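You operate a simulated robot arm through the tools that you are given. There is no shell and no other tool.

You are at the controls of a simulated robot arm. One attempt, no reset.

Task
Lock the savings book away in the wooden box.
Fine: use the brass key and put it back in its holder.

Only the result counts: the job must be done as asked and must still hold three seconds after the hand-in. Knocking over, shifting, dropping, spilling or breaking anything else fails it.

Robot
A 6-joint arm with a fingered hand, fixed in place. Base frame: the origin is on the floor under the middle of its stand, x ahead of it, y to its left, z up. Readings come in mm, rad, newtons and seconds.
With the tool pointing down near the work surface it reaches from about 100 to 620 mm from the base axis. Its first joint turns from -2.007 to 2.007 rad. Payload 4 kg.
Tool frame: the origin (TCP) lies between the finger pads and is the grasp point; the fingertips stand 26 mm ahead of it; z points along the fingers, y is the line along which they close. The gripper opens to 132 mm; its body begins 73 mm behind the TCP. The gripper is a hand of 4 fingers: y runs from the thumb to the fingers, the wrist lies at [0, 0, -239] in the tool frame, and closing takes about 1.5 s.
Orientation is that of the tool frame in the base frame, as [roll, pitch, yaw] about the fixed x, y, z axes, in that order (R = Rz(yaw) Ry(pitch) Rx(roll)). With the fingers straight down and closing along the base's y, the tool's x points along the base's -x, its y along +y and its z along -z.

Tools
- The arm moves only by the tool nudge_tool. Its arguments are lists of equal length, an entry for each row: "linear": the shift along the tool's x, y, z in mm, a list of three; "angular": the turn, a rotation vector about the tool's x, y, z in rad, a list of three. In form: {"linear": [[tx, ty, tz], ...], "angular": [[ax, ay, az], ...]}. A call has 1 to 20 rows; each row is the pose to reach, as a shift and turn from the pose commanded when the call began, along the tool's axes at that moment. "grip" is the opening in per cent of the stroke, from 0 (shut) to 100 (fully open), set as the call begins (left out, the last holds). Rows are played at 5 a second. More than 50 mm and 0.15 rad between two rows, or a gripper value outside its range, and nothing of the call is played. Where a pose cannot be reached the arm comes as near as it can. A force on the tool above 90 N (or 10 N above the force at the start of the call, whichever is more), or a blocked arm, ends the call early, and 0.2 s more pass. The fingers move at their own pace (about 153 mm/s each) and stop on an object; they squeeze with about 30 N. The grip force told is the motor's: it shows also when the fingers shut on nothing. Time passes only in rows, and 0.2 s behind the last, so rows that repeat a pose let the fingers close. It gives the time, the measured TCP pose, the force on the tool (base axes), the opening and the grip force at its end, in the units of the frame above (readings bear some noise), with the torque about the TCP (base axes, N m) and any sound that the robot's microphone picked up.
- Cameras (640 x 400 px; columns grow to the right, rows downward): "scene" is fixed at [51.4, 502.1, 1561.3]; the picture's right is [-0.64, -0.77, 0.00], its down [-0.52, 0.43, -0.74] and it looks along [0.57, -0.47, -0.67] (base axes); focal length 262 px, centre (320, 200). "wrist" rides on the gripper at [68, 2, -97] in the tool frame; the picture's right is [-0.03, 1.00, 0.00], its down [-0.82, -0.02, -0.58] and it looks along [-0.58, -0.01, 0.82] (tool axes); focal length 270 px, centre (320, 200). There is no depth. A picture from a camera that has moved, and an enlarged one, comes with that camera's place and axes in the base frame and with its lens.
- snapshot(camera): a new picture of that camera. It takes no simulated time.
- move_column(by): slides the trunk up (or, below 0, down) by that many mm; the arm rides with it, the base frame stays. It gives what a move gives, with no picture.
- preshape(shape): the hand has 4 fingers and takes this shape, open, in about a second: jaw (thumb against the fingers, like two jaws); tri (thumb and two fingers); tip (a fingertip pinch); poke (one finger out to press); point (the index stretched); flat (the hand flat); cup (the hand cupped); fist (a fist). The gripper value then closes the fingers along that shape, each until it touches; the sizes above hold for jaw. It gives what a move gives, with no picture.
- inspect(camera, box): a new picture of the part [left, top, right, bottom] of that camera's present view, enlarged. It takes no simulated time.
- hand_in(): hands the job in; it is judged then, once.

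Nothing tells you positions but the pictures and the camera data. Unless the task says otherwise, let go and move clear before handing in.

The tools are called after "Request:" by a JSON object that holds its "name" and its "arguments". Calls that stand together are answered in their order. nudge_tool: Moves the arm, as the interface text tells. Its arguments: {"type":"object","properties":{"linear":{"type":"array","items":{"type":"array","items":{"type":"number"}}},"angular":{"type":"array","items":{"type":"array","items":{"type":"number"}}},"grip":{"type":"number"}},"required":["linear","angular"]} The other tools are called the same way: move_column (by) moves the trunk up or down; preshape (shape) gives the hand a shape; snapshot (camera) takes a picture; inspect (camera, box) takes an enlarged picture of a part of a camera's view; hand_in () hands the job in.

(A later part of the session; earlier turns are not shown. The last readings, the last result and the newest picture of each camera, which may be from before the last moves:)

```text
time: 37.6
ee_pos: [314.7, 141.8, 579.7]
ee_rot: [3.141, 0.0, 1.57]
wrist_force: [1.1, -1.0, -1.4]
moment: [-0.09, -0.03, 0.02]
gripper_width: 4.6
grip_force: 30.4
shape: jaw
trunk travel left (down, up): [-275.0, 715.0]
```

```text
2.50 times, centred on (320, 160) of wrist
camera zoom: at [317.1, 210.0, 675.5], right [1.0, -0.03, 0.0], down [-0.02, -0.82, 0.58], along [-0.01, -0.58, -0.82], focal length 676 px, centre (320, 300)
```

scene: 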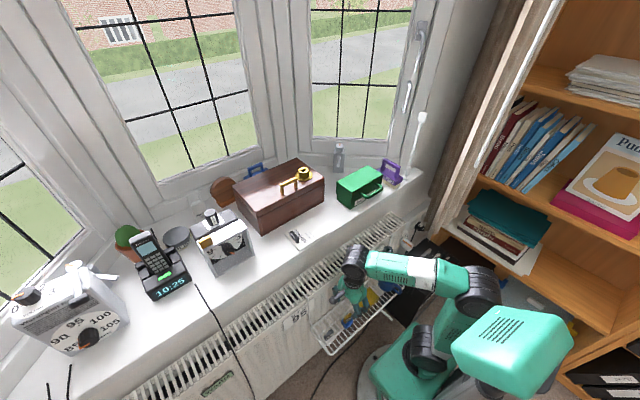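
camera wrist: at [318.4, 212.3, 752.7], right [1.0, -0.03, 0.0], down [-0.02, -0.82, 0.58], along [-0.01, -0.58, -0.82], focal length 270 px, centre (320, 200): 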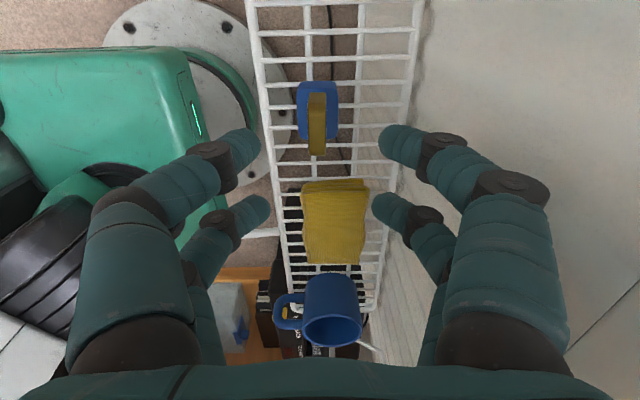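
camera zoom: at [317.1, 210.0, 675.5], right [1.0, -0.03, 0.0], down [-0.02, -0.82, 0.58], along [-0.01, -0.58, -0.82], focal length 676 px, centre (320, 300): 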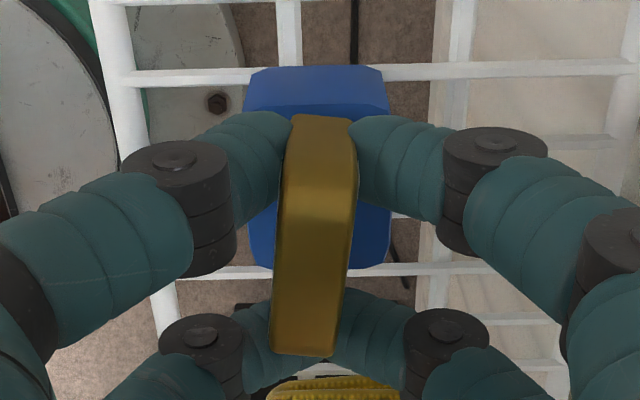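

The finger spacing (about ±19 mm) slightly exceeds the bow's half-width, and this time the −y pair slid past the end. I'll reopen, centre at y≈143.8, and close only to about 10 mm so all four fingertips cage the bow's corners without slipping past.

Request:
{"name": "nudge_tool", "arguments": {"linear": [[0, 0, 0], [0, 0, 0], [1.0, 0, 0], [1.7, 0, 1], [1.7, 0, 1]], "angular": [[0, 0, 0], [0, 0, 0], [0, 0, 0], [0, 0, 0], [0, 0, 0]], "grip": 35}}

Request:
{"name": "inspect", "arguments": {"camera": "wrist", "box": [220, 80, 420, 240]}}

```text
time: 38.8
ee_pos: [314.7, 143.5, 578.1]
ee_rot: [-3.141, 0.0, 1.57]
wrist_force: [0.4, 0.0, -0.1]
moment: [0.03, 0.0, -0.01]
gripper_width: 45.7
grip_force: 0.1
shape: jaw
trunk travel left (down, up): [-275.0, 715.0]
```

```text
2.50 times, centred on (320, 160) of wrist
camera zoom: at [316.4, 212.3, 674.2], right [1.0, -0.03, 0.0], down [-0.02, -0.82, 0.58], along [-0.01, -0.58, -0.82], focal length 676 px, centre (320, 300)
```

zoom: 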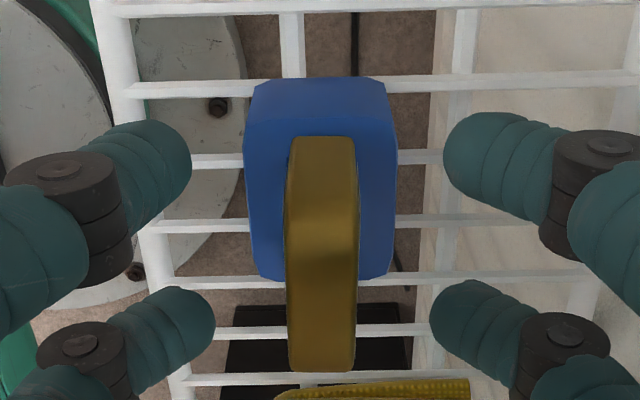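

The key has settled back straight, and its centre is at y≈143.9. I'll close gently to about 10 mm.

Request:
{"name": "nudge_tool", "arguments": {"linear": [[-0.4, 0, 0], [-0.4, 0, 0], [-0.4, 0, 0], [-0.4, 0, 0], [-0.4, 0, 0], [-0.4, 0, 0]], "angular": [[0, 0, 0], [0, 0, 0], [0, 0, 0], [0, 0, 0], [0, 0, 0], [0, 0, 0]], "grip": 8}}

Request:
{"name": "inspect", "arguments": {"camera": "wrist", "box": [220, 80, 420, 240]}}

```text
time: 40.2
ee_pos: [314.0, 143.1, 578.0]
ee_rot: [-3.142, -0.001, 1.572]
wrist_force: [0.1, -0.4, 0.2]
moment: [-0.03, -0.02, 0.04]
gripper_width: 11.1
grip_force: 0.2
shape: jaw
trunk travel left (down, up): [-275.0, 715.0]
```

```text
2.50 times, centred on (320, 160) of wrist
camera zoom: at [316.4, 212.3, 673.5], right [1.0, -0.03, 0.0], down [-0.02, -0.82, 0.58], along [-0.01, -0.58, -0.82], focal length 676 px, centre (320, 300)
```

zoom: 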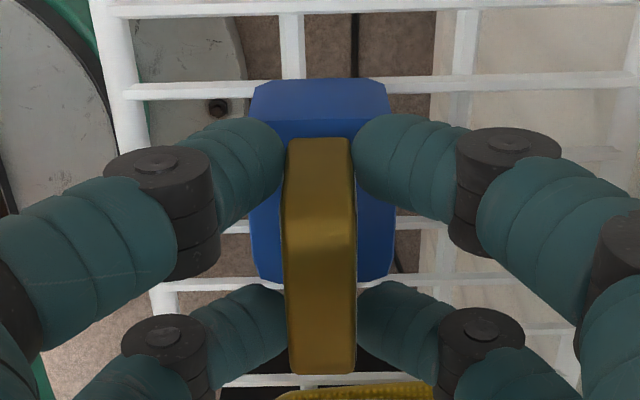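

The fingers are at 11 mm with no force yet, symmetric around the bow. I'll close a little more.

Request:
{"name": "nudge_tool", "arguments": {"linear": [[0, 0, 0], [0, 0, 0], [0, 0, 0], [0, 0, 0]], "angular": [[0, 0, 0], [0, 0, 0], [0, 0, 0], [0, 0, 0]], "grip": 5}}

Request:
{"name": "inspect", "arguments": {"camera": "wrist", "box": [220, 80, 420, 240]}}

```text
time: 41.2
ee_pos: [315.4, 143.5, 576.1]
ee_rot: [-3.141, 0.0, 1.571]
wrist_force: [0.0, -1.1, -1.1]
moment: [-0.07, 0.03, 0.02]
gripper_width: 6.0
grip_force: 30.0
shape: jaw
trunk travel left (down, up): [-275.0, 715.0]
```

```text
2.50 times, centred on (320, 160) of wrist
camera zoom: at [316.3, 212.2, 673.5], right [1.0, -0.03, 0.0], down [-0.02, -0.82, 0.58], along [-0.01, -0.58, -0.82], focal length 676 px, centre (320, 300)
```

zoom: 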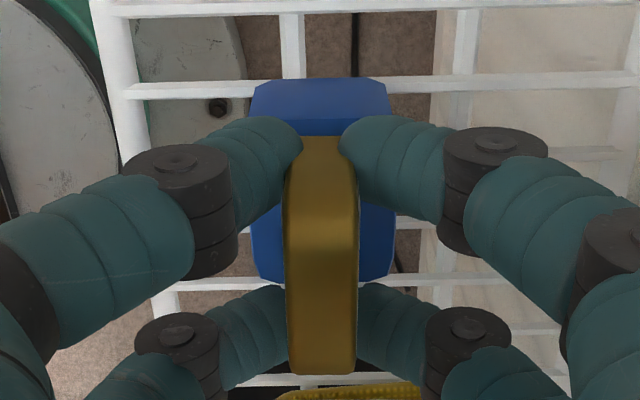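

Both pairs now bear on the bow's corners with 30 N, caging it symmetrically. I'll try a slow lift and watch whether the key comes along.

Request:
{"name": "nudge_tool", "arguments": {"linear": [[0, 0, -3], [0, 0, -6], [0, 0, -10], [0, 0, -15], [0, 0, -15]], "angular": [[0, 0, 0], [0, 0, 0], [0, 0, 0], [0, 0, 0], [0, 0, 0]]}}

Request:
{"name": "inspect", "arguments": {"camera": "wrist", "box": [220, 80, 420, 240]}}

Request:
{"name": "inspect", "arguments": {"camera": "scene", "box": [320, 280, 380, 340]}}

```text
time: 42.4
ee_pos: [316.3, 143.1, 592.0]
ee_rot: [3.141, 0.001, 1.572]
wrist_force: [0.0, -0.6, 0.2]
moment: [0.01, 0.01, -0.02]
gripper_width: 5.7
grip_force: 29.6
shape: jaw
trunk travel left (down, up): [-275.0, 715.0]
```

```text
2.50 times, centred on (320, 160) of wrist
camera zoom: at [317.2, 211.9, 688.0], right [1.0, -0.03, 0.0], down [-0.02, -0.82, 0.58], along [-0.01, -0.58, -0.82], focal length 676 px, centre (320, 300)
```

zoom: 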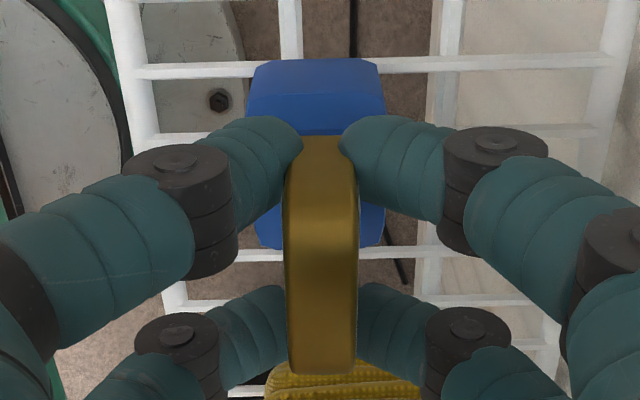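

```text
6.67 times, centred on (350, 310) of scene
camera zoom: at [51.4, 502.1, 1561.3], right [-0.64, -0.77, 0.0], down [-0.52, 0.43, -0.74], along [0.57, -0.47, -0.67], focal length 1746 px, centre (120, -533)
```

zoom: 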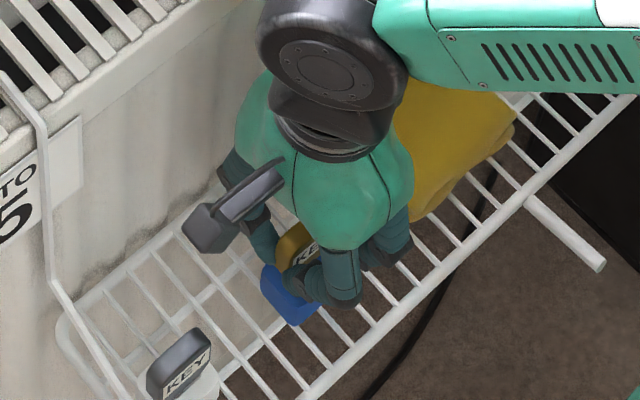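

The key rises with the hand and the holder stays put. I'll lift it clear and check the blade in the pictures.

Request:
{"name": "nudge_tool", "arguments": {"linear": [[0, 0, -10], [0, 0, -20], [0, 0, -35], [0, 0, -50], [0, 0, -65], [0, 0, -80], [0, 0, -80]], "angular": [[0, 0, 0], [0, 0, 0], [0, 0, 0], [0, 0, 0], [0, 0, 0], [0, 0, 0], [0, 0, 0]]}}

Request:
{"name": "inspect", "arguments": {"camera": "wrist", "box": [220, 80, 420, 240]}}

Request:
{"name": "inspect", "arguments": {"camera": "scene", "box": [310, 260, 390, 340]}}

```text
time: 44.0
ee_pos: [314.9, 145.6, 668.8]
ee_rot: [3.141, 0.0, 1.57]
wrist_force: [0.1, -0.1, 0.2]
moment: [-0.02, 0.03, 0.0]
gripper_width: 6.1
grip_force: 29.5
shape: jaw
trunk travel left (down, up): [-275.0, 715.0]
```

```text
2.50 times, centred on (320, 160) of wrist
camera zoom: at [317.2, 214.5, 765.6], right [1.0, -0.03, 0.0], down [-0.02, -0.82, 0.58], along [-0.01, -0.58, -0.82], focal length 676 px, centre (320, 300)
```

zoom: 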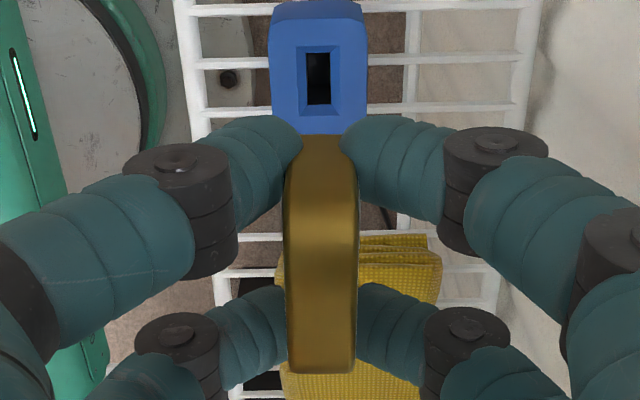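

```text
5.00 times, centred on (350, 300) of scene
camera zoom: at [51.4, 502.1, 1561.3], right [-0.64, -0.77, 0.0], down [-0.52, 0.43, -0.74], along [0.57, -0.47, -0.67], focal length 1310 px, centre (170, -300)
```

zoom: 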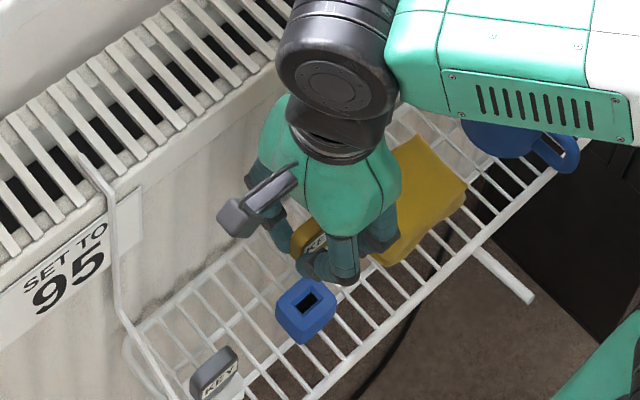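

The key is out and hanging straight, and the holder shows a chamfered slot like the lock's. I'll raise the trunk by 530 to carry the key above lid height.

Request:
{"name": "move_column", "arguments": {"by": 530}}

Request:
{"name": "inspect", "arguments": {"camera": "wrist", "box": [220, 80, 420, 240]}}

Request:
{"name": "snapshot", "arguments": {"camera": "scene"}}

Request:
{"name": "inspect", "arguments": {"camera": "scene", "box": [300, 80, 440, 220]}}

```text
refused: 530 is not a number from -400 to 400
```

```text
2.50 times, centred on (320, 160) of wrist
camera zoom: at [317.2, 214.5, 765.6], right [1.0, -0.03, 0.0], down [-0.02, -0.82, 0.58], along [-0.01, -0.58, -0.82], focal length 676 px, centre (320, 300)
```

zoom: 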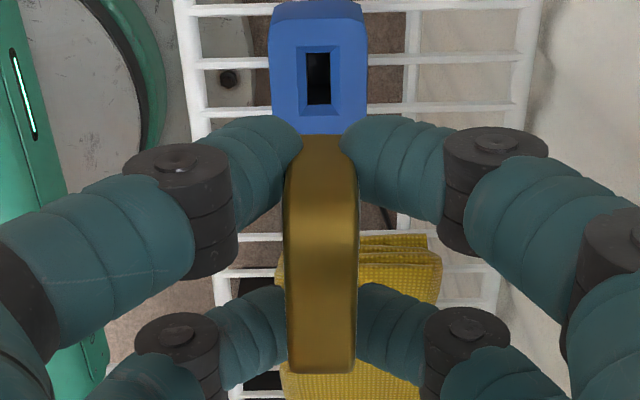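

```text
taken
```

scene: 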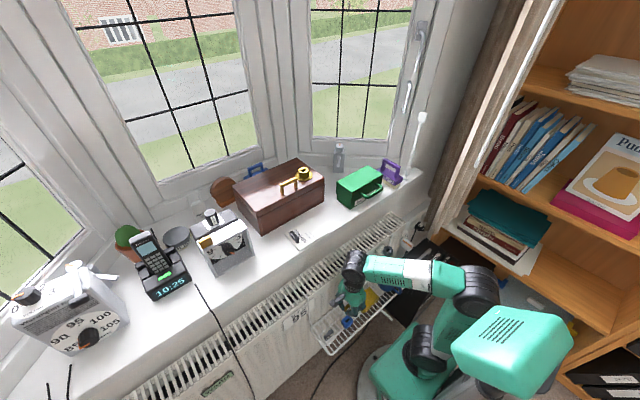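

```text
2.86 times, centred on (370, 150) of scene
camera zoom: at [51.4, 502.1, 1561.3], right [-0.64, -0.77, 0.0], down [-0.52, 0.43, -0.74], along [0.57, -0.47, -0.67], focal length 748 px, centre (177, 343)
```

zoom: 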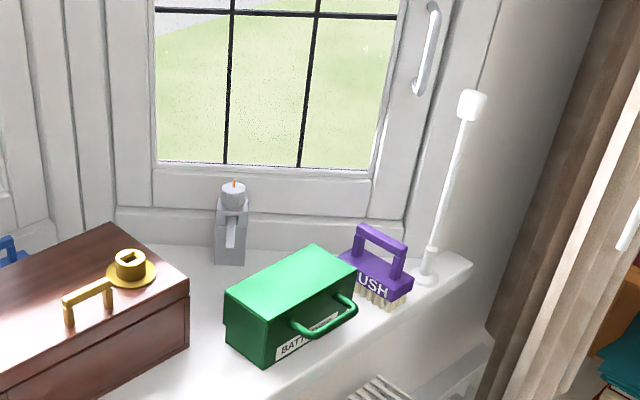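

The column moves at most 400 at a time, so I'll raise it in two parts.

Request:
{"name": "move_column", "arguments": {"by": 300}}

Request:
{"name": "move_column", "arguments": {"by": 230}}

Request:
{"name": "inspect", "arguments": {"camera": "wrist", "box": [220, 80, 420, 240]}}

Request:
{"name": "snapshot", "arguments": {"camera": "scene"}}

Request:
{"name": "inspect", "arguments": {"camera": "scene", "box": [300, 80, 440, 220]}}

```text
time: 47.0
ee_pos: [315.7, 145.6, 968.1]
ee_rot: [-3.141, 0.001, 1.571]
wrist_force: [-0.1, 0.0, -1.1]
moment: [0.0, 0.0, 0.0]
gripper_width: 6.1
grip_force: 29.7
shape: jaw
trunk travel left (down, up): [-575.0, 415.0]
```

```text
time: 49.4
ee_pos: [316.1, 144.9, 1199.3]
ee_rot: [-3.141, 0.0, 1.57]
wrist_force: [-0.1, 0.2, -0.5]
moment: [0.01, -0.01, -0.01]
gripper_width: 6.0
grip_force: 29.8
shape: jaw
trunk travel left (down, up): [-805.0, 185.0]
```

```text
2.50 times, centred on (320, 160) of wrist
camera zoom: at [317.4, 214.5, 1295.4], right [1.0, -0.03, 0.0], down [-0.02, -0.82, 0.58], along [-0.01, -0.58, -0.82], focal length 676 px, centre (320, 300)
```

zoom: 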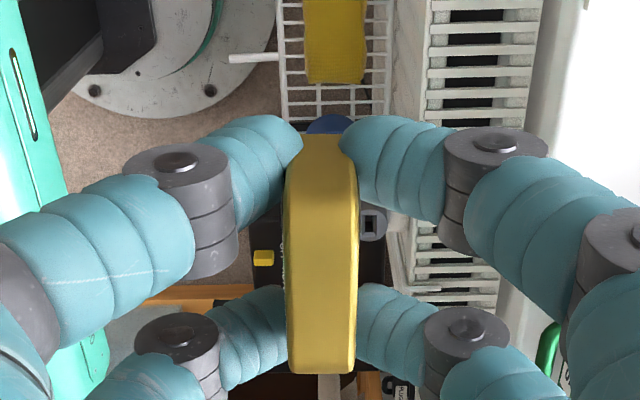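

```text
taken
```

scene: 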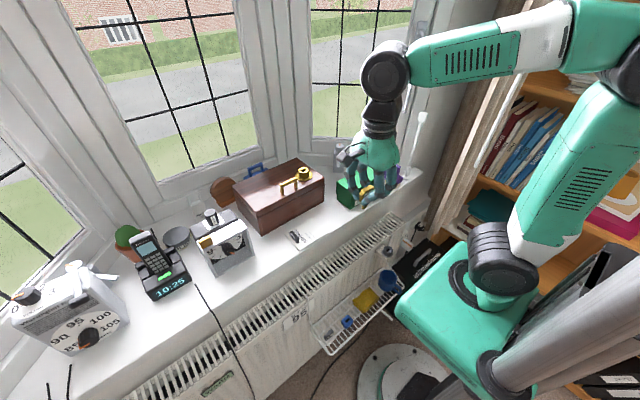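

```text
2.86 times, centred on (370, 150) of scene
camera zoom: at [51.4, 502.1, 1561.3], right [-0.64, -0.77, 0.0], down [-0.52, 0.43, -0.74], along [0.57, -0.47, -0.67], focal length 748 px, centre (177, 343)
```

zoom: 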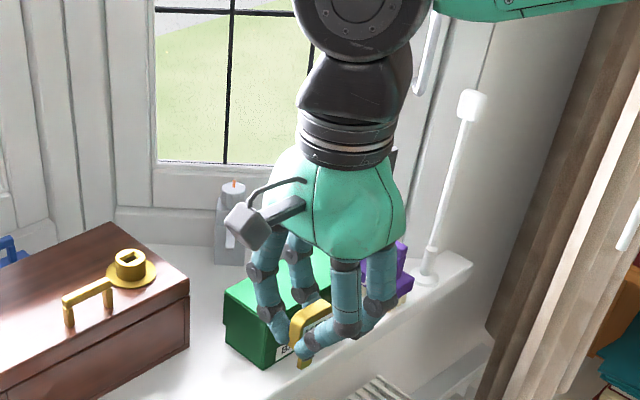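

The key is held straight at z≈1199. I'll zoom in on it to judge the blade length.

Request:
{"name": "inspect", "arguments": {"camera": "scene", "box": [345, 165, 395, 215]}}

```text
8.00 times, centred on (370, 190) of scene
camera zoom: at [51.4, 502.1, 1561.3], right [-0.64, -0.77, 0.0], down [-0.52, 0.43, -0.74], along [0.57, -0.47, -0.67], focal length 2095 px, centre (-80, 280)
```

zoom: 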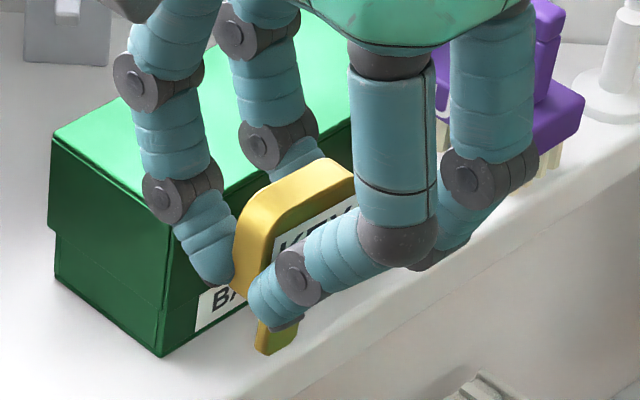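

The blade ends about 50 mm below the TCP, so I'll keep the hand at z≈1195 and carry the key over toward the lock at about (620, 97).

Request:
{"name": "nudge_tool", "arguments": {"linear": [[-3, 20, 0], [-8, 50, 0], [-13, 80, 0], [-18, 115, 0], [-23, 150, 0], [-28, 185, 0], [-34, 220, 0], [-40, 250, 0], [-45, 280, 0], [-48, 304, 0], [-48, 304, 0], [-48, 304, 0]], "angular": [[0, 0, 0], [0, 0, 0], [0, 0, 0], [0, 0, 0], [0, 0, 0], [0, 0, 0], [0, 0, 0], [0, 0, 0], [0, 0, 0], [0, 0, 0], [0, 0, 0], [0, 0, 0]]}}

Request:
{"name": "snapshot", "arguments": {"camera": "wrist"}}

Request:
{"name": "snapshot", "arguments": {"camera": "scene"}}

```text
time: 52.0
ee_pos: [620.9, 99.5, 1197.7]
ee_rot: [-3.141, 0.0, 1.571]
wrist_force: [0.6, 0.6, -0.6]
moment: [0.02, -0.01, 0.0]
gripper_width: 5.7
grip_force: 30.0
shape: jaw
trunk travel left (down, up): [-805.0, 185.0]
```

```text
taken
camera wrist: at [622.7, 167.3, 1294.7], right [1.0, -0.03, 0.0], down [-0.02, -0.82, 0.58], along [-0.01, -0.58, -0.82], focal length 270 px, centre (320, 200)
```

wrist: 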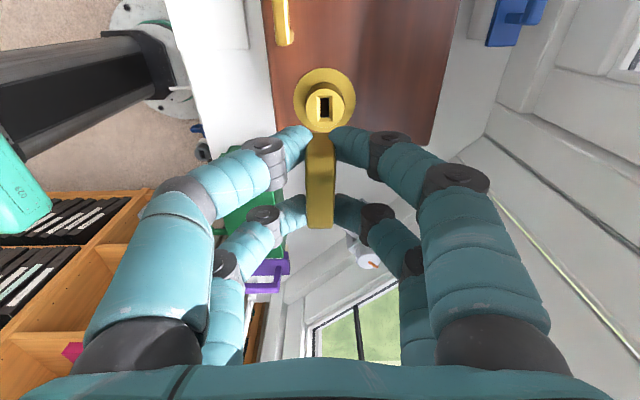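

```text
taken
```

scene: 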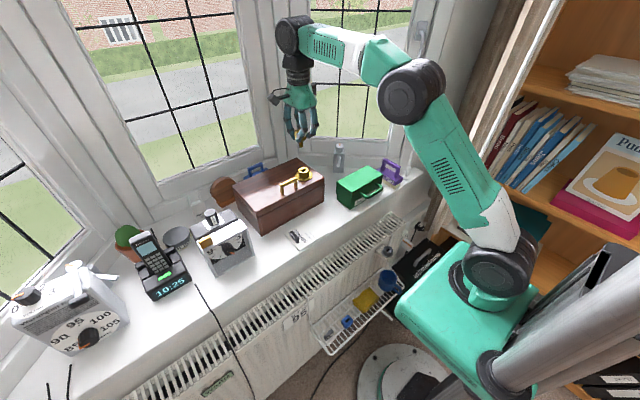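

The arm reaches, and the lock slot is visible just ahead of the held key. I'll zoom in with the same crop used at the holder, for direct comparison.

Request:
{"name": "inspect", "arguments": {"camera": "wrist", "box": [220, 80, 420, 240]}}

Request:
{"name": "inspect", "arguments": {"camera": "wrist", "box": [280, 60, 370, 130]}}

```text
2.50 times, centred on (320, 160) of wrist
camera zoom: at [622.7, 167.3, 1294.7], right [1.0, -0.03, 0.0], down [-0.02, -0.82, 0.58], along [-0.01, -0.58, -0.82], focal length 676 px, centre (320, 300)
```

zoom: 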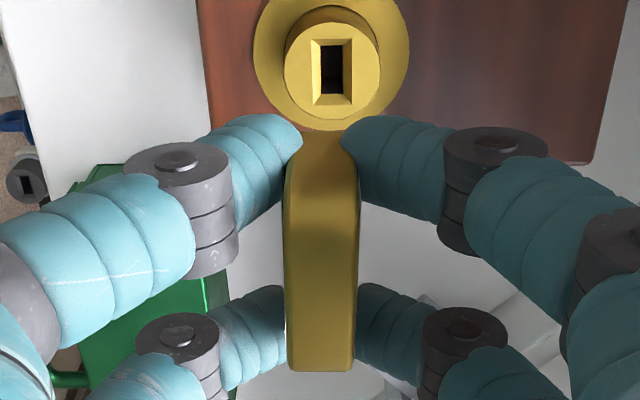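

```text
5.71 times, centred on (325, 95) of wrist
camera zoom: at [622.7, 167.3, 1294.7], right [1.0, -0.03, 0.0], down [-0.02, -0.82, 0.58], along [-0.01, -0.58, -0.82], focal length 1544 px, centre (291, 800)
```

zoom: 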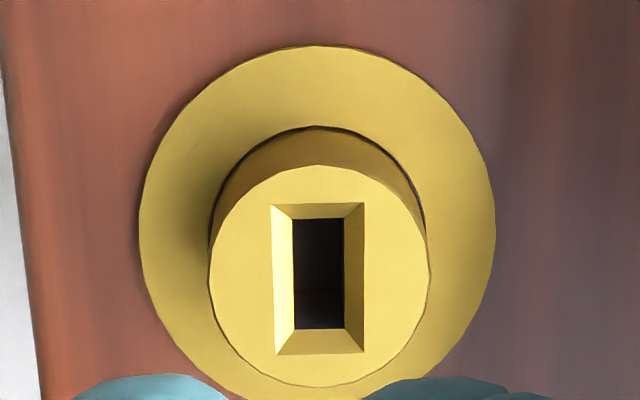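

The lock slot looks the same size as the holder slot did, so the geometry matches. By comparison the hand needs about 3.7 mm more in x. I'll shift, lower 25 mm and re-measure to fix the lock's height by parallax.

Request:
{"name": "nudge_tool", "arguments": {"linear": [[0, 3.7, 8], [0, 3.7, 16], [0, 3.7, 25], [0, 3.7, 25]], "angular": [[0, 0, 0], [0, 0, 0], [0, 0, 0], [0, 0, 0]]}}

Request:
{"name": "inspect", "arguments": {"camera": "wrist", "box": [280, 60, 370, 130]}}

Request:
{"name": "inspect", "arguments": {"camera": "wrist", "box": [220, 80, 420, 240]}}

```text
time: 53.0
ee_pos: [624.6, 98.1, 1174.0]
ee_rot: [3.141, 0.001, 1.571]
wrist_force: [-0.4, 0.2, -1.0]
moment: [0.01, 0.01, 0.0]
gripper_width: 6.0
grip_force: 29.7
shape: jaw
trunk travel left (down, up): [-805.0, 185.0]
```

```text
5.71 times, centred on (325, 95) of wrist
camera zoom: at [626.1, 167.1, 1270.7], right [1.0, -0.03, 0.0], down [-0.02, -0.82, 0.58], along [-0.01, -0.58, -0.82], focal length 1544 px, centre (291, 800)
```

zoom: 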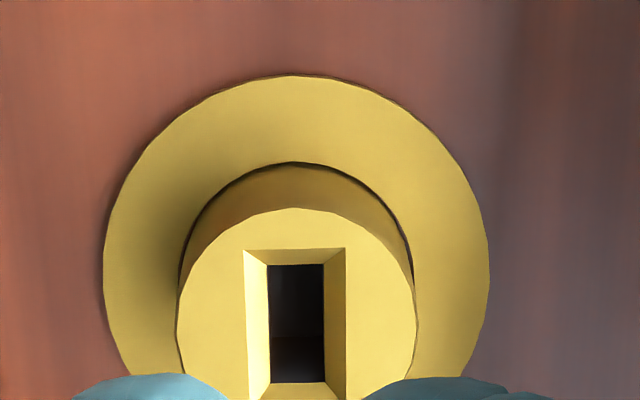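

```text
2.50 times, centred on (320, 160) of wrist
camera zoom: at [626.1, 167.1, 1270.7], right [1.0, -0.03, 0.0], down [-0.02, -0.82, 0.58], along [-0.01, -0.58, -0.82], focal length 676 px, centre (320, 300)
```

zoom: 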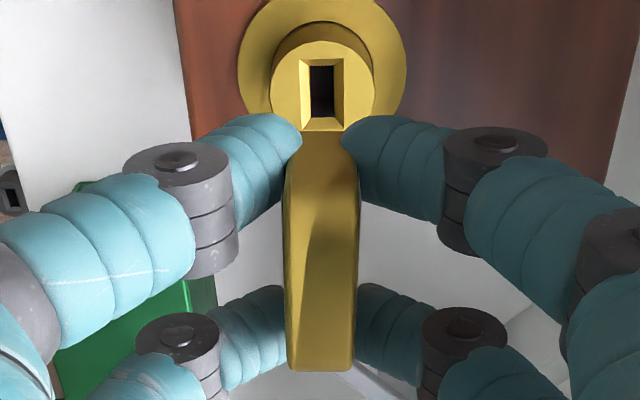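

Parallax puts the lock top at z≈1058 with its slot centre at about (625.9, 96.4), so I'll correct by −1.9 in y and +0.4 in x. Then I'll descend until the blade is just above the slot.

Request:
{"name": "nudge_tool", "arguments": {"linear": [[-1.0, 0.4, 10], [-1.9, 0.4, 22], [-1.9, 0.4, 34], [-1.9, 0.4, 46], [-1.9, 0.4, 56], [-1.9, 0.4, 56]], "angular": [[0, 0, 0], [0, 0, 0], [0, 0, 0], [0, 0, 0], [0, 0, 0], [0, 0, 0]]}}

Request:
{"name": "inspect", "arguments": {"camera": "wrist", "box": [220, 80, 420, 240]}}

Request:
{"name": "inspect", "arguments": {"camera": "scene", "box": [270, 130, 340, 200]}}

```text
time: 54.4
ee_pos: [625.0, 97.4, 1117.9]
ee_rot: [-3.142, 0.0, 1.571]
wrist_force: [0.6, -0.1, 0.0]
moment: [0.01, 0.03, -0.04]
gripper_width: 6.0
grip_force: 30.1
shape: jaw
trunk travel left (down, up): [-805.0, 185.0]
```

```text
2.50 times, centred on (320, 160) of wrist
camera zoom: at [626.8, 165.5, 1214.3], right [1.0, -0.03, 0.0], down [-0.02, -0.82, 0.58], along [-0.01, -0.58, -0.82], focal length 676 px, centre (320, 300)
```

zoom: 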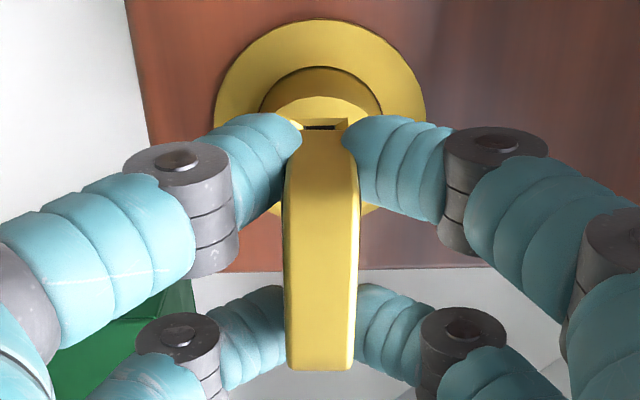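

```text
5.71 times, centred on (305, 165) of scene
camera zoom: at [51.4, 502.1, 1561.3], right [-0.64, -0.77, 0.0], down [-0.52, 0.43, -0.74], along [0.57, -0.47, -0.67], focal length 1497 px, centre (406, 400)
```

zoom: 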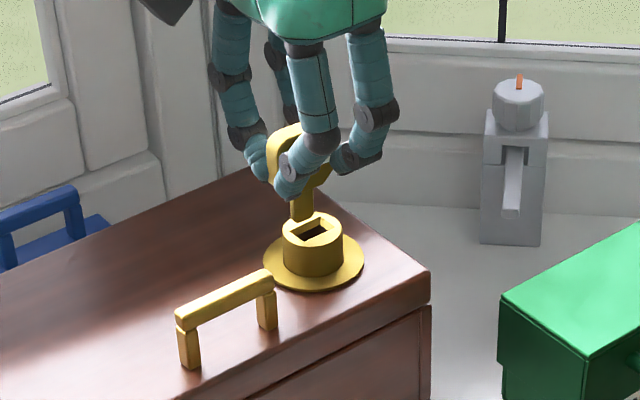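

The scene view shows the blade hovering just above the socket, though perhaps slightly to the left of the slot. I'll zoom in to judge the offset.

Request:
{"name": "inspect", "arguments": {"camera": "scene", "box": [290, 145, 322, 180]}}

Request:
{"name": "inspect", "arguments": {"camera": "wrist", "box": [290, 90, 350, 140]}}

```text
11.43 times, centred on (306, 162) of scene
camera zoom: at [51.4, 502.1, 1561.3], right [-0.64, -0.77, 0.0], down [-0.52, 0.43, -0.74], along [0.57, -0.47, -0.67], focal length 2994 px, centre (480, 629)
```

zoom: 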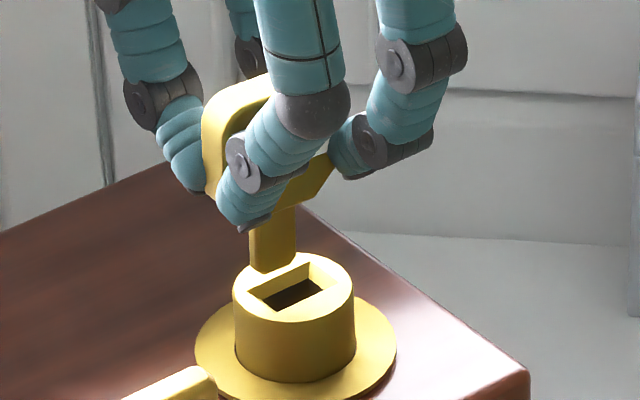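

```text
8.00 times, centred on (320, 115) of wrist
camera zoom: at [626.8, 165.5, 1214.3], right [1.0, -0.03, 0.0], down [-0.02, -0.82, 0.58], along [-0.01, -0.58, -0.82], focal length 2162 px, centre (320, 880)
```

zoom: 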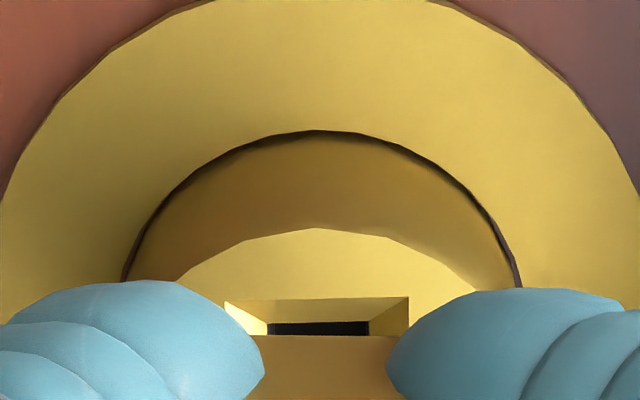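

By the scene view the blade sits about 5 mm too far toward +y/+x relative to the socket axis, while the wrist view suggests x is nearly right. I'll move −3.5 in y and −1 in x, then compare again.

Request:
{"name": "nudge_tool", "arguments": {"linear": [[-1.7, -0.5, 0], [-3.5, -1.0, 0], [-3.5, -1.0, 4], [-3.5, -1.0, 4]], "angular": [[0, 0, 0], [0, 0, 0], [0, 0, 0], [0, 0, 0]]}}

Request:
{"name": "inspect", "arguments": {"camera": "scene", "box": [290, 145, 322, 180]}}

Request:
{"name": "inspect", "arguments": {"camera": "wrist", "box": [290, 90, 350, 140]}}

```text
time: 55.4
ee_pos: [622.1, 93.6, 1113.9]
ee_rot: [3.141, -0.001, 1.572]
wrist_force: [-0.4, 0.5, 0.1]
moment: [0.0, 0.01, 0.01]
gripper_width: 5.8
grip_force: 30.2
shape: jaw
trunk travel left (down, up): [-805.0, 185.0]
```

```text
11.43 times, centred on (306, 162) of scene
camera zoom: at [51.4, 502.1, 1561.3], right [-0.64, -0.77, 0.0], down [-0.52, 0.43, -0.74], along [0.57, -0.47, -0.67], focal length 2994 px, centre (480, 629)
```

zoom: 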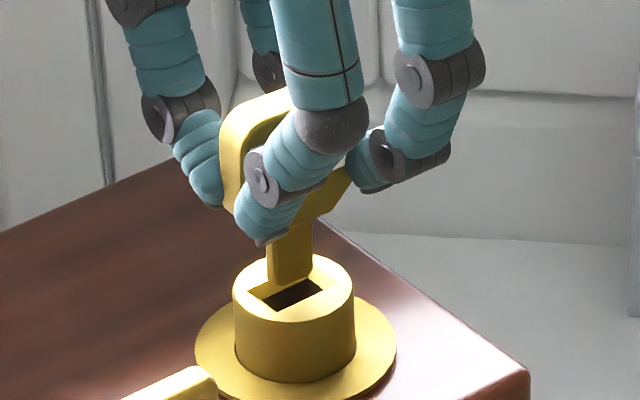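

```text
8.00 times, centred on (320, 115) of wrist
camera zoom: at [623.5, 162.1, 1209.9], right [1.0, -0.03, 0.0], down [-0.02, -0.82, 0.58], along [-0.01, -0.58, -0.82], focal length 2162 px, centre (320, 880)
```

zoom: 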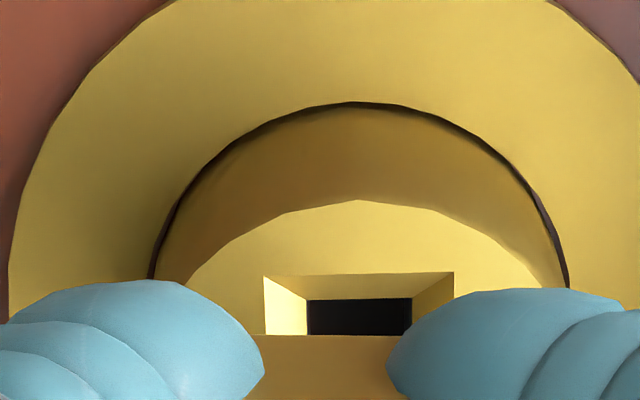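

The blade now lines up with the slot in the scene's line of sight, but the wrist view shows the slot about 2.7 mm further in +x. I'll zoom in more on the key to understand its geometry.

Request:
{"name": "inspect", "arguments": {"camera": "scene", "box": [296, 150, 314, 172]}}

Request:
{"name": "inspect", "arguments": {"camera": "wrist", "box": [270, 100, 370, 240]}}

```text
16.00 times, centred on (305, 161) of scene
camera zoom: at [51.4, 502.1, 1561.3], right [-0.64, -0.77, 0.0], down [-0.52, 0.43, -0.74], along [0.57, -0.47, -0.67], focal length 4191 px, centre (560, 824)
```

zoom: 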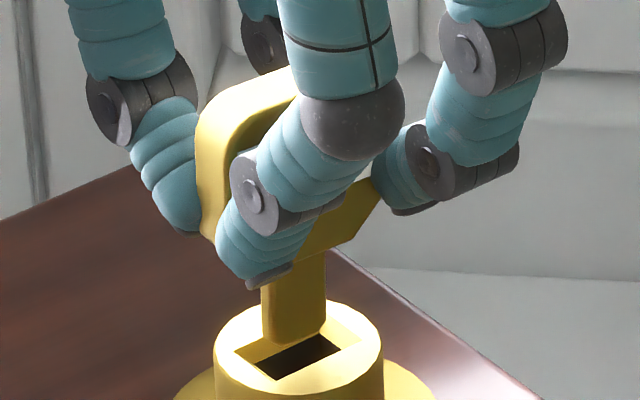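

```text
2.86 times, centred on (320, 170) of wrist
camera zoom: at [623.5, 162.1, 1209.9], right [1.0, -0.03, 0.0], down [-0.02, -0.82, 0.58], along [-0.01, -0.58, -0.82], focal length 772 px, centre (320, 286)
```

zoom: 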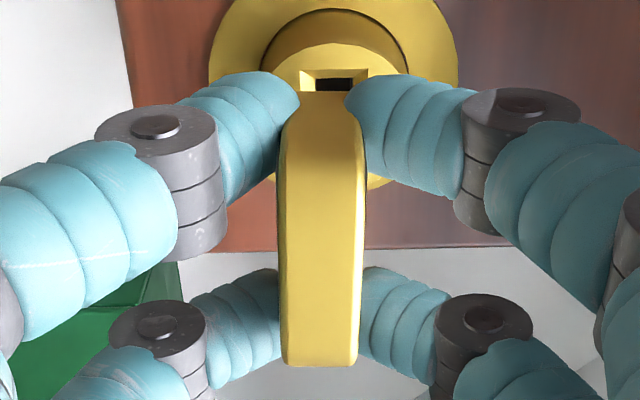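

Both views can be satisfied within the chamfer's ±3 mm by a compromise of +1.5 in x and −2 in y. I'll make that shift and check.

Request:
{"name": "nudge_tool", "arguments": {"linear": [[-2, 1.5, 0], [-2, 1.5, 0]], "angular": [[0, 0, 0], [0, 0, 0]]}}

Request:
{"name": "inspect", "arguments": {"camera": "scene", "box": [296, 150, 314, 172]}}

Request:
{"name": "inspect", "arguments": {"camera": "wrist", "box": [290, 90, 350, 140]}}

```text
time: 56.0
ee_pos: [622.9, 91.6, 1113.5]
ee_rot: [-3.14, 0.001, 1.571]
wrist_force: [0.0, 0.2, 0.4]
moment: [0.03, -0.01, 0.05]
gripper_width: 5.4
grip_force: 29.5
shape: jaw
trunk travel left (down, up): [-805.0, 185.0]
```

```text
16.00 times, centred on (305, 161) of scene
camera zoom: at [51.4, 502.1, 1561.3], right [-0.64, -0.77, 0.0], down [-0.52, 0.43, -0.74], along [0.57, -0.47, -0.67], focal length 4191 px, centre (560, 824)
```

zoom: 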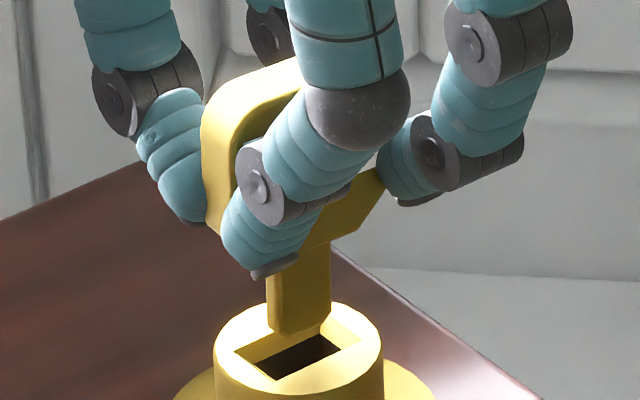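

```text
8.00 times, centred on (320, 115) of wrist
camera zoom: at [625.1, 159.6, 1210.2], right [1.0, -0.03, 0.0], down [-0.02, -0.82, 0.58], along [-0.01, -0.58, -0.82], focal length 2162 px, centre (320, 880)
```

zoom: 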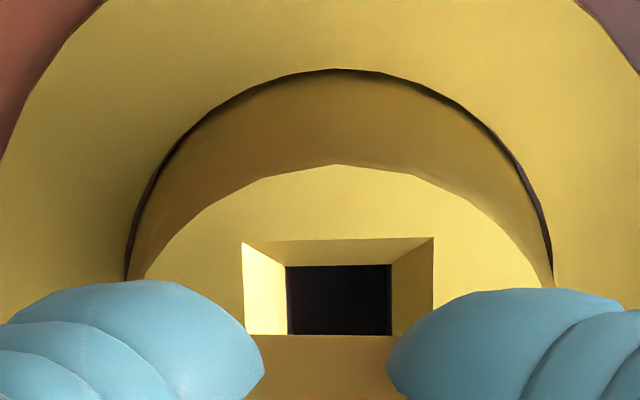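

Both views now agree the blade is above the slot within a millimetre or so. I'll descend in small steps and watch the force.

Request:
{"name": "nudge_tool", "arguments": {"linear": [[0, 0.7, 2], [0, 0.7, 4], [0, 0.7, 6], [0, 0.7, 6]], "angular": [[0, 0, 0], [0, 0, 0], [0, 0, 0], [0, 0, 0]]}}

Request:
{"name": "inspect", "arguments": {"camera": "scene", "box": [296, 150, 314, 172]}}

Request:
{"name": "inspect", "arguments": {"camera": "wrist", "box": [290, 90, 350, 140]}}

```text
time: 57.0
ee_pos: [623.6, 92.4, 1107.7]
ee_rot: [-3.141, 0.0, 1.571]
wrist_force: [0.3, 0.7, -0.6]
moment: [-0.02, 0.02, 0.02]
gripper_width: 5.6
grip_force: 29.6
shape: jaw
trunk travel left (down, up): [-805.0, 185.0]
```

```text
16.00 times, centred on (305, 161) of scene
camera zoom: at [51.4, 502.1, 1561.3], right [-0.64, -0.77, 0.0], down [-0.52, 0.43, -0.74], along [0.57, -0.47, -0.67], focal length 4191 px, centre (560, 824)
```

zoom: 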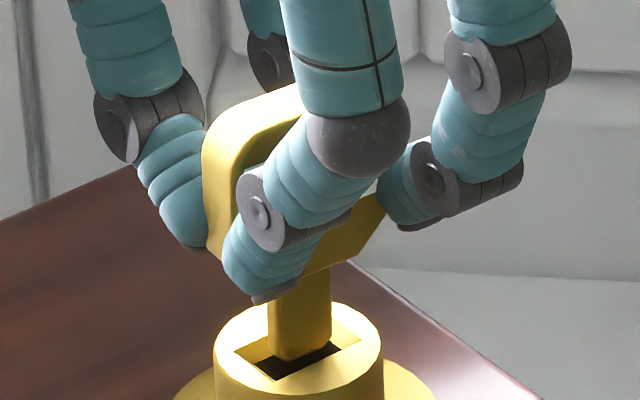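

```text
8.00 times, centred on (320, 115) of wrist
camera zoom: at [625.5, 159.4, 1203.9], right [1.0, -0.03, 0.0], down [-0.02, -0.82, 0.58], along [-0.02, -0.58, -0.82], focal length 2162 px, centre (320, 880)
```

zoom: 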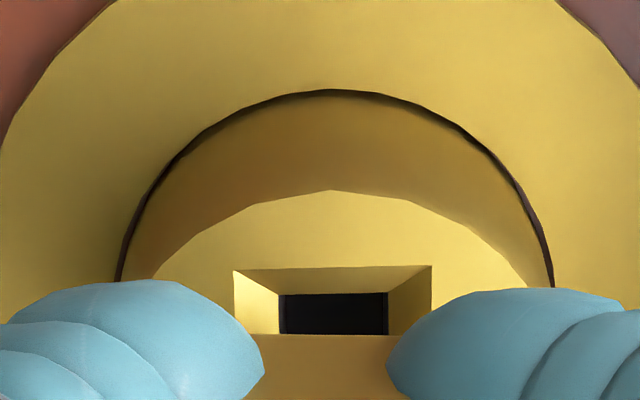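

No contact yet, and the blade appears to be entering the slot opening. I'll continue down in small steps.

Request:
{"name": "nudge_tool", "arguments": {"linear": [[0, 0, 1.5], [0, 0, 3], [0, 0, 4.5], [0, 0, 4.5]], "angular": [[0, 0, 0], [0, 0, 0], [0, 0, 0], [0, 0, 0]]}}

Request:
{"name": "inspect", "arguments": {"camera": "scene", "box": [296, 150, 314, 172]}}

Request:
{"name": "inspect", "arguments": {"camera": "wrist", "box": [270, 100, 370, 240]}}

```text
time: 58.0
ee_pos: [624.7, 91.1, 1102.7]
ee_rot: [3.141, -0.001, 1.571]
wrist_force: [0.2, -1.2, -0.2]
moment: [-0.01, -0.02, 0.01]
gripper_width: 5.4
grip_force: 30.1
shape: jaw
trunk travel left (down, up): [-805.0, 185.0]
```

```text
16.00 times, centred on (305, 161) of scene
camera zoom: at [51.4, 502.1, 1561.3], right [-0.64, -0.77, 0.0], down [-0.52, 0.43, -0.74], along [0.57, -0.47, -0.67], focal length 4191 px, centre (560, 824)
```

zoom: 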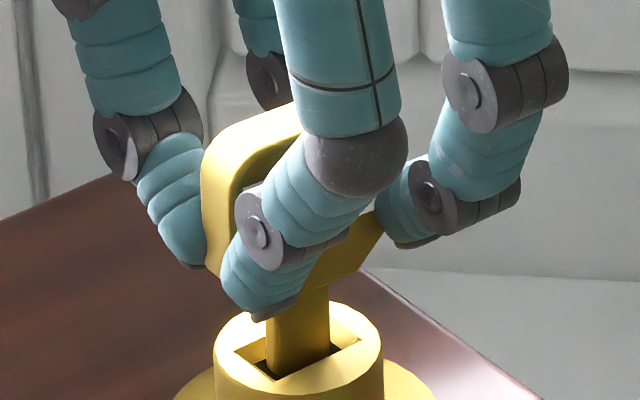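

```text
2.86 times, centred on (320, 170) of wrist
camera zoom: at [626.6, 159.3, 1199.0], right [1.0, -0.03, 0.0], down [-0.02, -0.82, 0.58], along [-0.01, -0.58, -0.82], focal length 772 px, centre (320, 286)
```

zoom: 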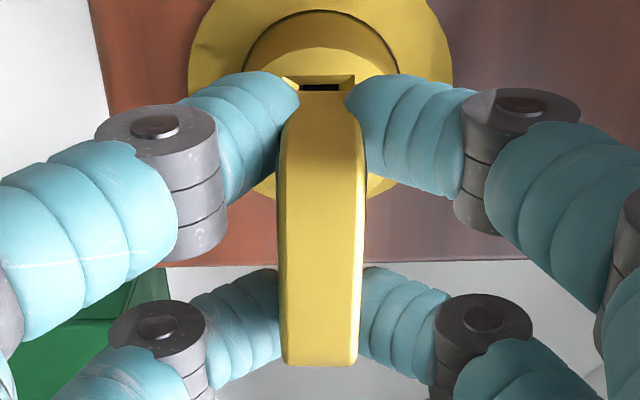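

The blade is inside the slot with no force, so I'll keep going down gently toward the seated depth.

Request:
{"name": "nudge_tool", "arguments": {"linear": [[0, 0, 1.5], [0, 0, 3], [0, 0, 4.5], [0, 0, 6], [0, 0, 6]], "angular": [[0, 0, 0], [0, 0, 0], [0, 0, 0], [0, 0, 0], [0, 0, 0]]}}

Request:
{"name": "inspect", "arguments": {"camera": "scene", "box": [296, 150, 314, 172]}}

```text
time: 59.2
ee_pos: [622.8, 89.2, 1098.3]
ee_rot: [-3.141, 0.0, 1.57]
wrist_force: [-0.8, 0.3, 0.2]
moment: [0.03, 0.01, 0.02]
gripper_width: 5.6
grip_force: 30.0
shape: jaw
trunk travel left (down, up): [-805.0, 185.0]
```

```text
16.00 times, centred on (305, 161) of scene
camera zoom: at [51.4, 502.1, 1561.3], right [-0.64, -0.77, 0.0], down [-0.52, 0.43, -0.74], along [0.57, -0.47, -0.67], focal length 4191 px, centre (560, 824)
```

zoom: 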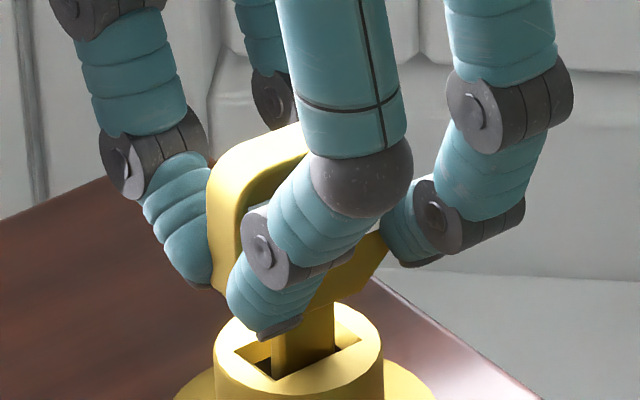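

Still free of force and inside the slot. I'll continue downward.

Request:
{"name": "nudge_tool", "arguments": {"linear": [[0.8, 0.8, 1.5], [0.8, 0.8, 3], [0.8, 0.8, 5], [0.8, 0.8, 5]], "angular": [[0, 0, 0], [0, 0, 0], [0, 0, 0], [0, 0, 0]]}}

Request:
{"name": "inspect", "arguments": {"camera": "scene", "box": [296, 150, 314, 172]}}

Request:
{"name": "inspect", "arguments": {"camera": "wrist", "box": [270, 100, 370, 240]}}

```text
time: 60.2
ee_pos: [625.6, 90.8, 1092.2]
ee_rot: [-3.14, 0.0, 1.57]
wrist_force: [-0.8, -0.5, -0.2]
moment: [0.02, 0.05, 0.01]
gripper_width: 5.5
grip_force: 30.1
shape: jaw
trunk travel left (down, up): [-805.0, 185.0]
```

```text
16.00 times, centred on (305, 161) of scene
camera zoom: at [51.4, 502.1, 1561.3], right [-0.64, -0.77, 0.0], down [-0.52, 0.43, -0.74], along [0.57, -0.47, -0.67], focal length 4191 px, centre (560, 824)
```

zoom: 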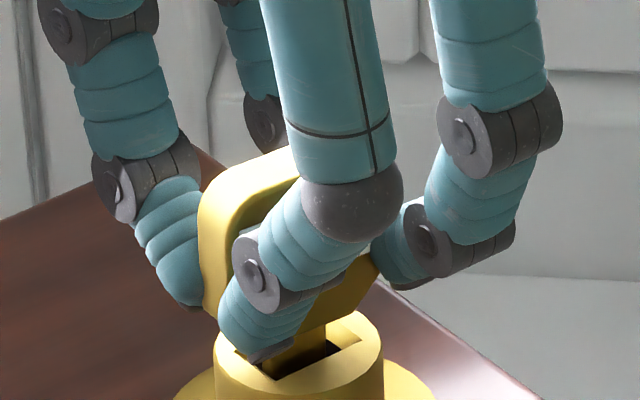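

```text
2.86 times, centred on (320, 170) of wrist
camera zoom: at [627.9, 159.7, 1188.4], right [1.0, -0.03, 0.0], down [-0.02, -0.82, 0.58], along [-0.01, -0.58, -0.82], focal length 772 px, centre (320, 286)
```

zoom: 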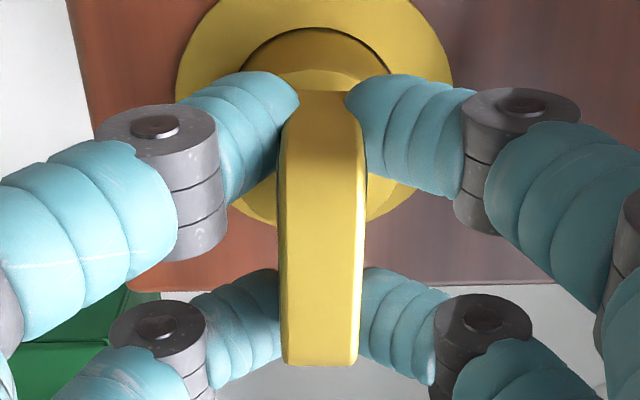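

The key is nearly in, still with no resistance. I'll correct about −1 in x and keep lowering until I feel it seat.

Request:
{"name": "nudge_tool", "arguments": {"linear": [[0, -1.0, 1], [0, -1.0, 2], [0, -1.0, 3], [0, -1.0, 3]], "angular": [[0, 0, 0], [0, 0, 0], [0, 0, 0], [0, 0, 0]]}}

Request:
{"name": "inspect", "arguments": {"camera": "scene", "box": [296, 150, 314, 172]}}

Request:
{"name": "inspect", "arguments": {"camera": "wrist", "box": [270, 100, 370, 240]}}

```text
time: 61.2
ee_pos: [624.2, 89.8, 1091.2]
ee_rot: [3.141, 0.0, 1.572]
wrist_force: [0.4, -0.8, -0.1]
moment: [-0.04, 0.02, 0.03]
gripper_width: 5.6
grip_force: 29.9
shape: jaw
trunk travel left (down, up): [-805.0, 185.0]
```

```text
16.00 times, centred on (305, 161) of scene
camera zoom: at [51.4, 502.1, 1561.3], right [-0.64, -0.77, 0.0], down [-0.52, 0.43, -0.74], along [0.57, -0.47, -0.67], focal length 4191 px, centre (560, 824)
```

zoom: 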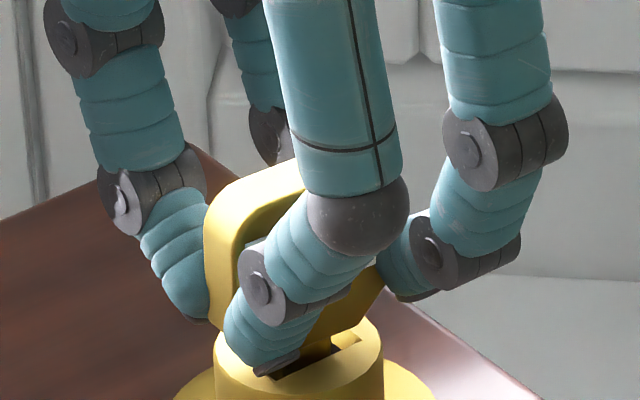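

```text
2.86 times, centred on (320, 170) of wrist
camera zoom: at [626.1, 159.7, 1186.4], right [1.0, -0.03, 0.0], down [-0.02, -0.82, 0.58], along [-0.01, -0.58, -0.82], focal length 772 px, centre (320, 286)
```

zoom: 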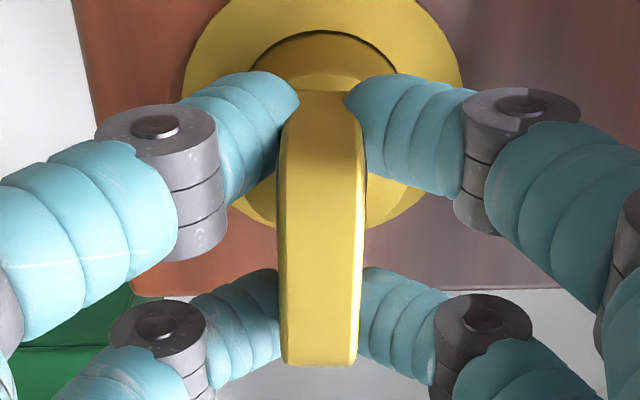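

The bow looks nearly down on the socket. I'll go down 2 mm more to feel for contact.

Request:
{"name": "nudge_tool", "arguments": {"linear": [[0, 0, 1], [0, 0, 2], [0, 0, 2]], "angular": [[0, 0, 0], [0, 0, 0], [0, 0, 0]]}}

Request:
{"name": "inspect", "arguments": {"camera": "wrist", "box": [270, 100, 370, 240]}}

```text
time: 62.0
ee_pos: [624.5, 90.4, 1087.3]
ee_rot: [3.141, -0.001, 1.571]
wrist_force: [-0.3, 0.1, 0.1]
moment: [0.01, 0.02, 0.0]
gripper_width: 5.9
grip_force: 30.1
shape: jaw
trunk travel left (down, up): [-805.0, 185.0]
```

```text
2.86 times, centred on (320, 170) of wrist
camera zoom: at [625.8, 159.0, 1184.0], right [1.0, -0.03, 0.0], down [-0.02, -0.82, 0.58], along [-0.01, -0.58, -0.82], focal length 772 px, centre (320, 286)
```

zoom: 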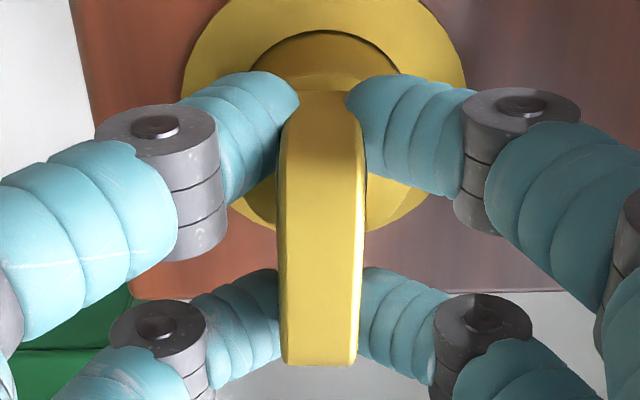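

Still no contact at z≈1087, so I'll continue in 1 mm steps.

Request:
{"name": "nudge_tool", "arguments": {"linear": [[0, 0, 1], [0, 0, 2], [0, 0, 2]], "angular": [[0, 0, 0], [0, 0, 0], [0, 0, 0]]}}

Request:
{"name": "inspect", "arguments": {"camera": "scene", "box": [296, 150, 314, 172]}}

```text
time: 62.8
ee_pos: [624.1, 90.2, 1086.6]
ee_rot: [3.141, -0.002, 1.571]
wrist_force: [-0.5, -1.1, 8.4]
moment: [0.04, 0.0, 0.02]
gripper_width: 5.9
grip_force: 29.9
shape: jaw
trunk travel left (down, up): [-805.0, 185.0]
```

```text
16.00 times, centred on (305, 161) of scene
camera zoom: at [51.4, 502.1, 1561.3], right [-0.64, -0.77, 0.0], down [-0.52, 0.43, -0.74], along [0.57, -0.47, -0.67], focal length 4191 px, centre (560, 824)
```

zoom: 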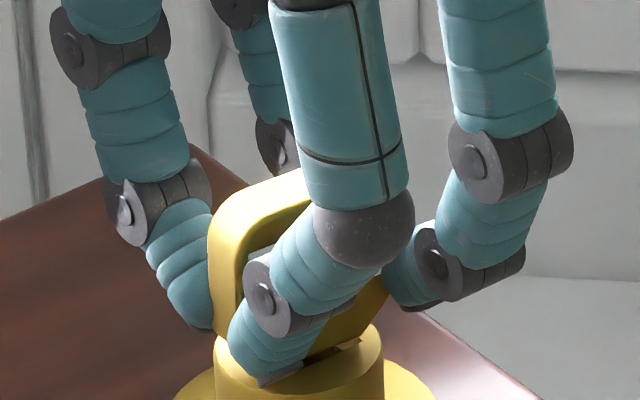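

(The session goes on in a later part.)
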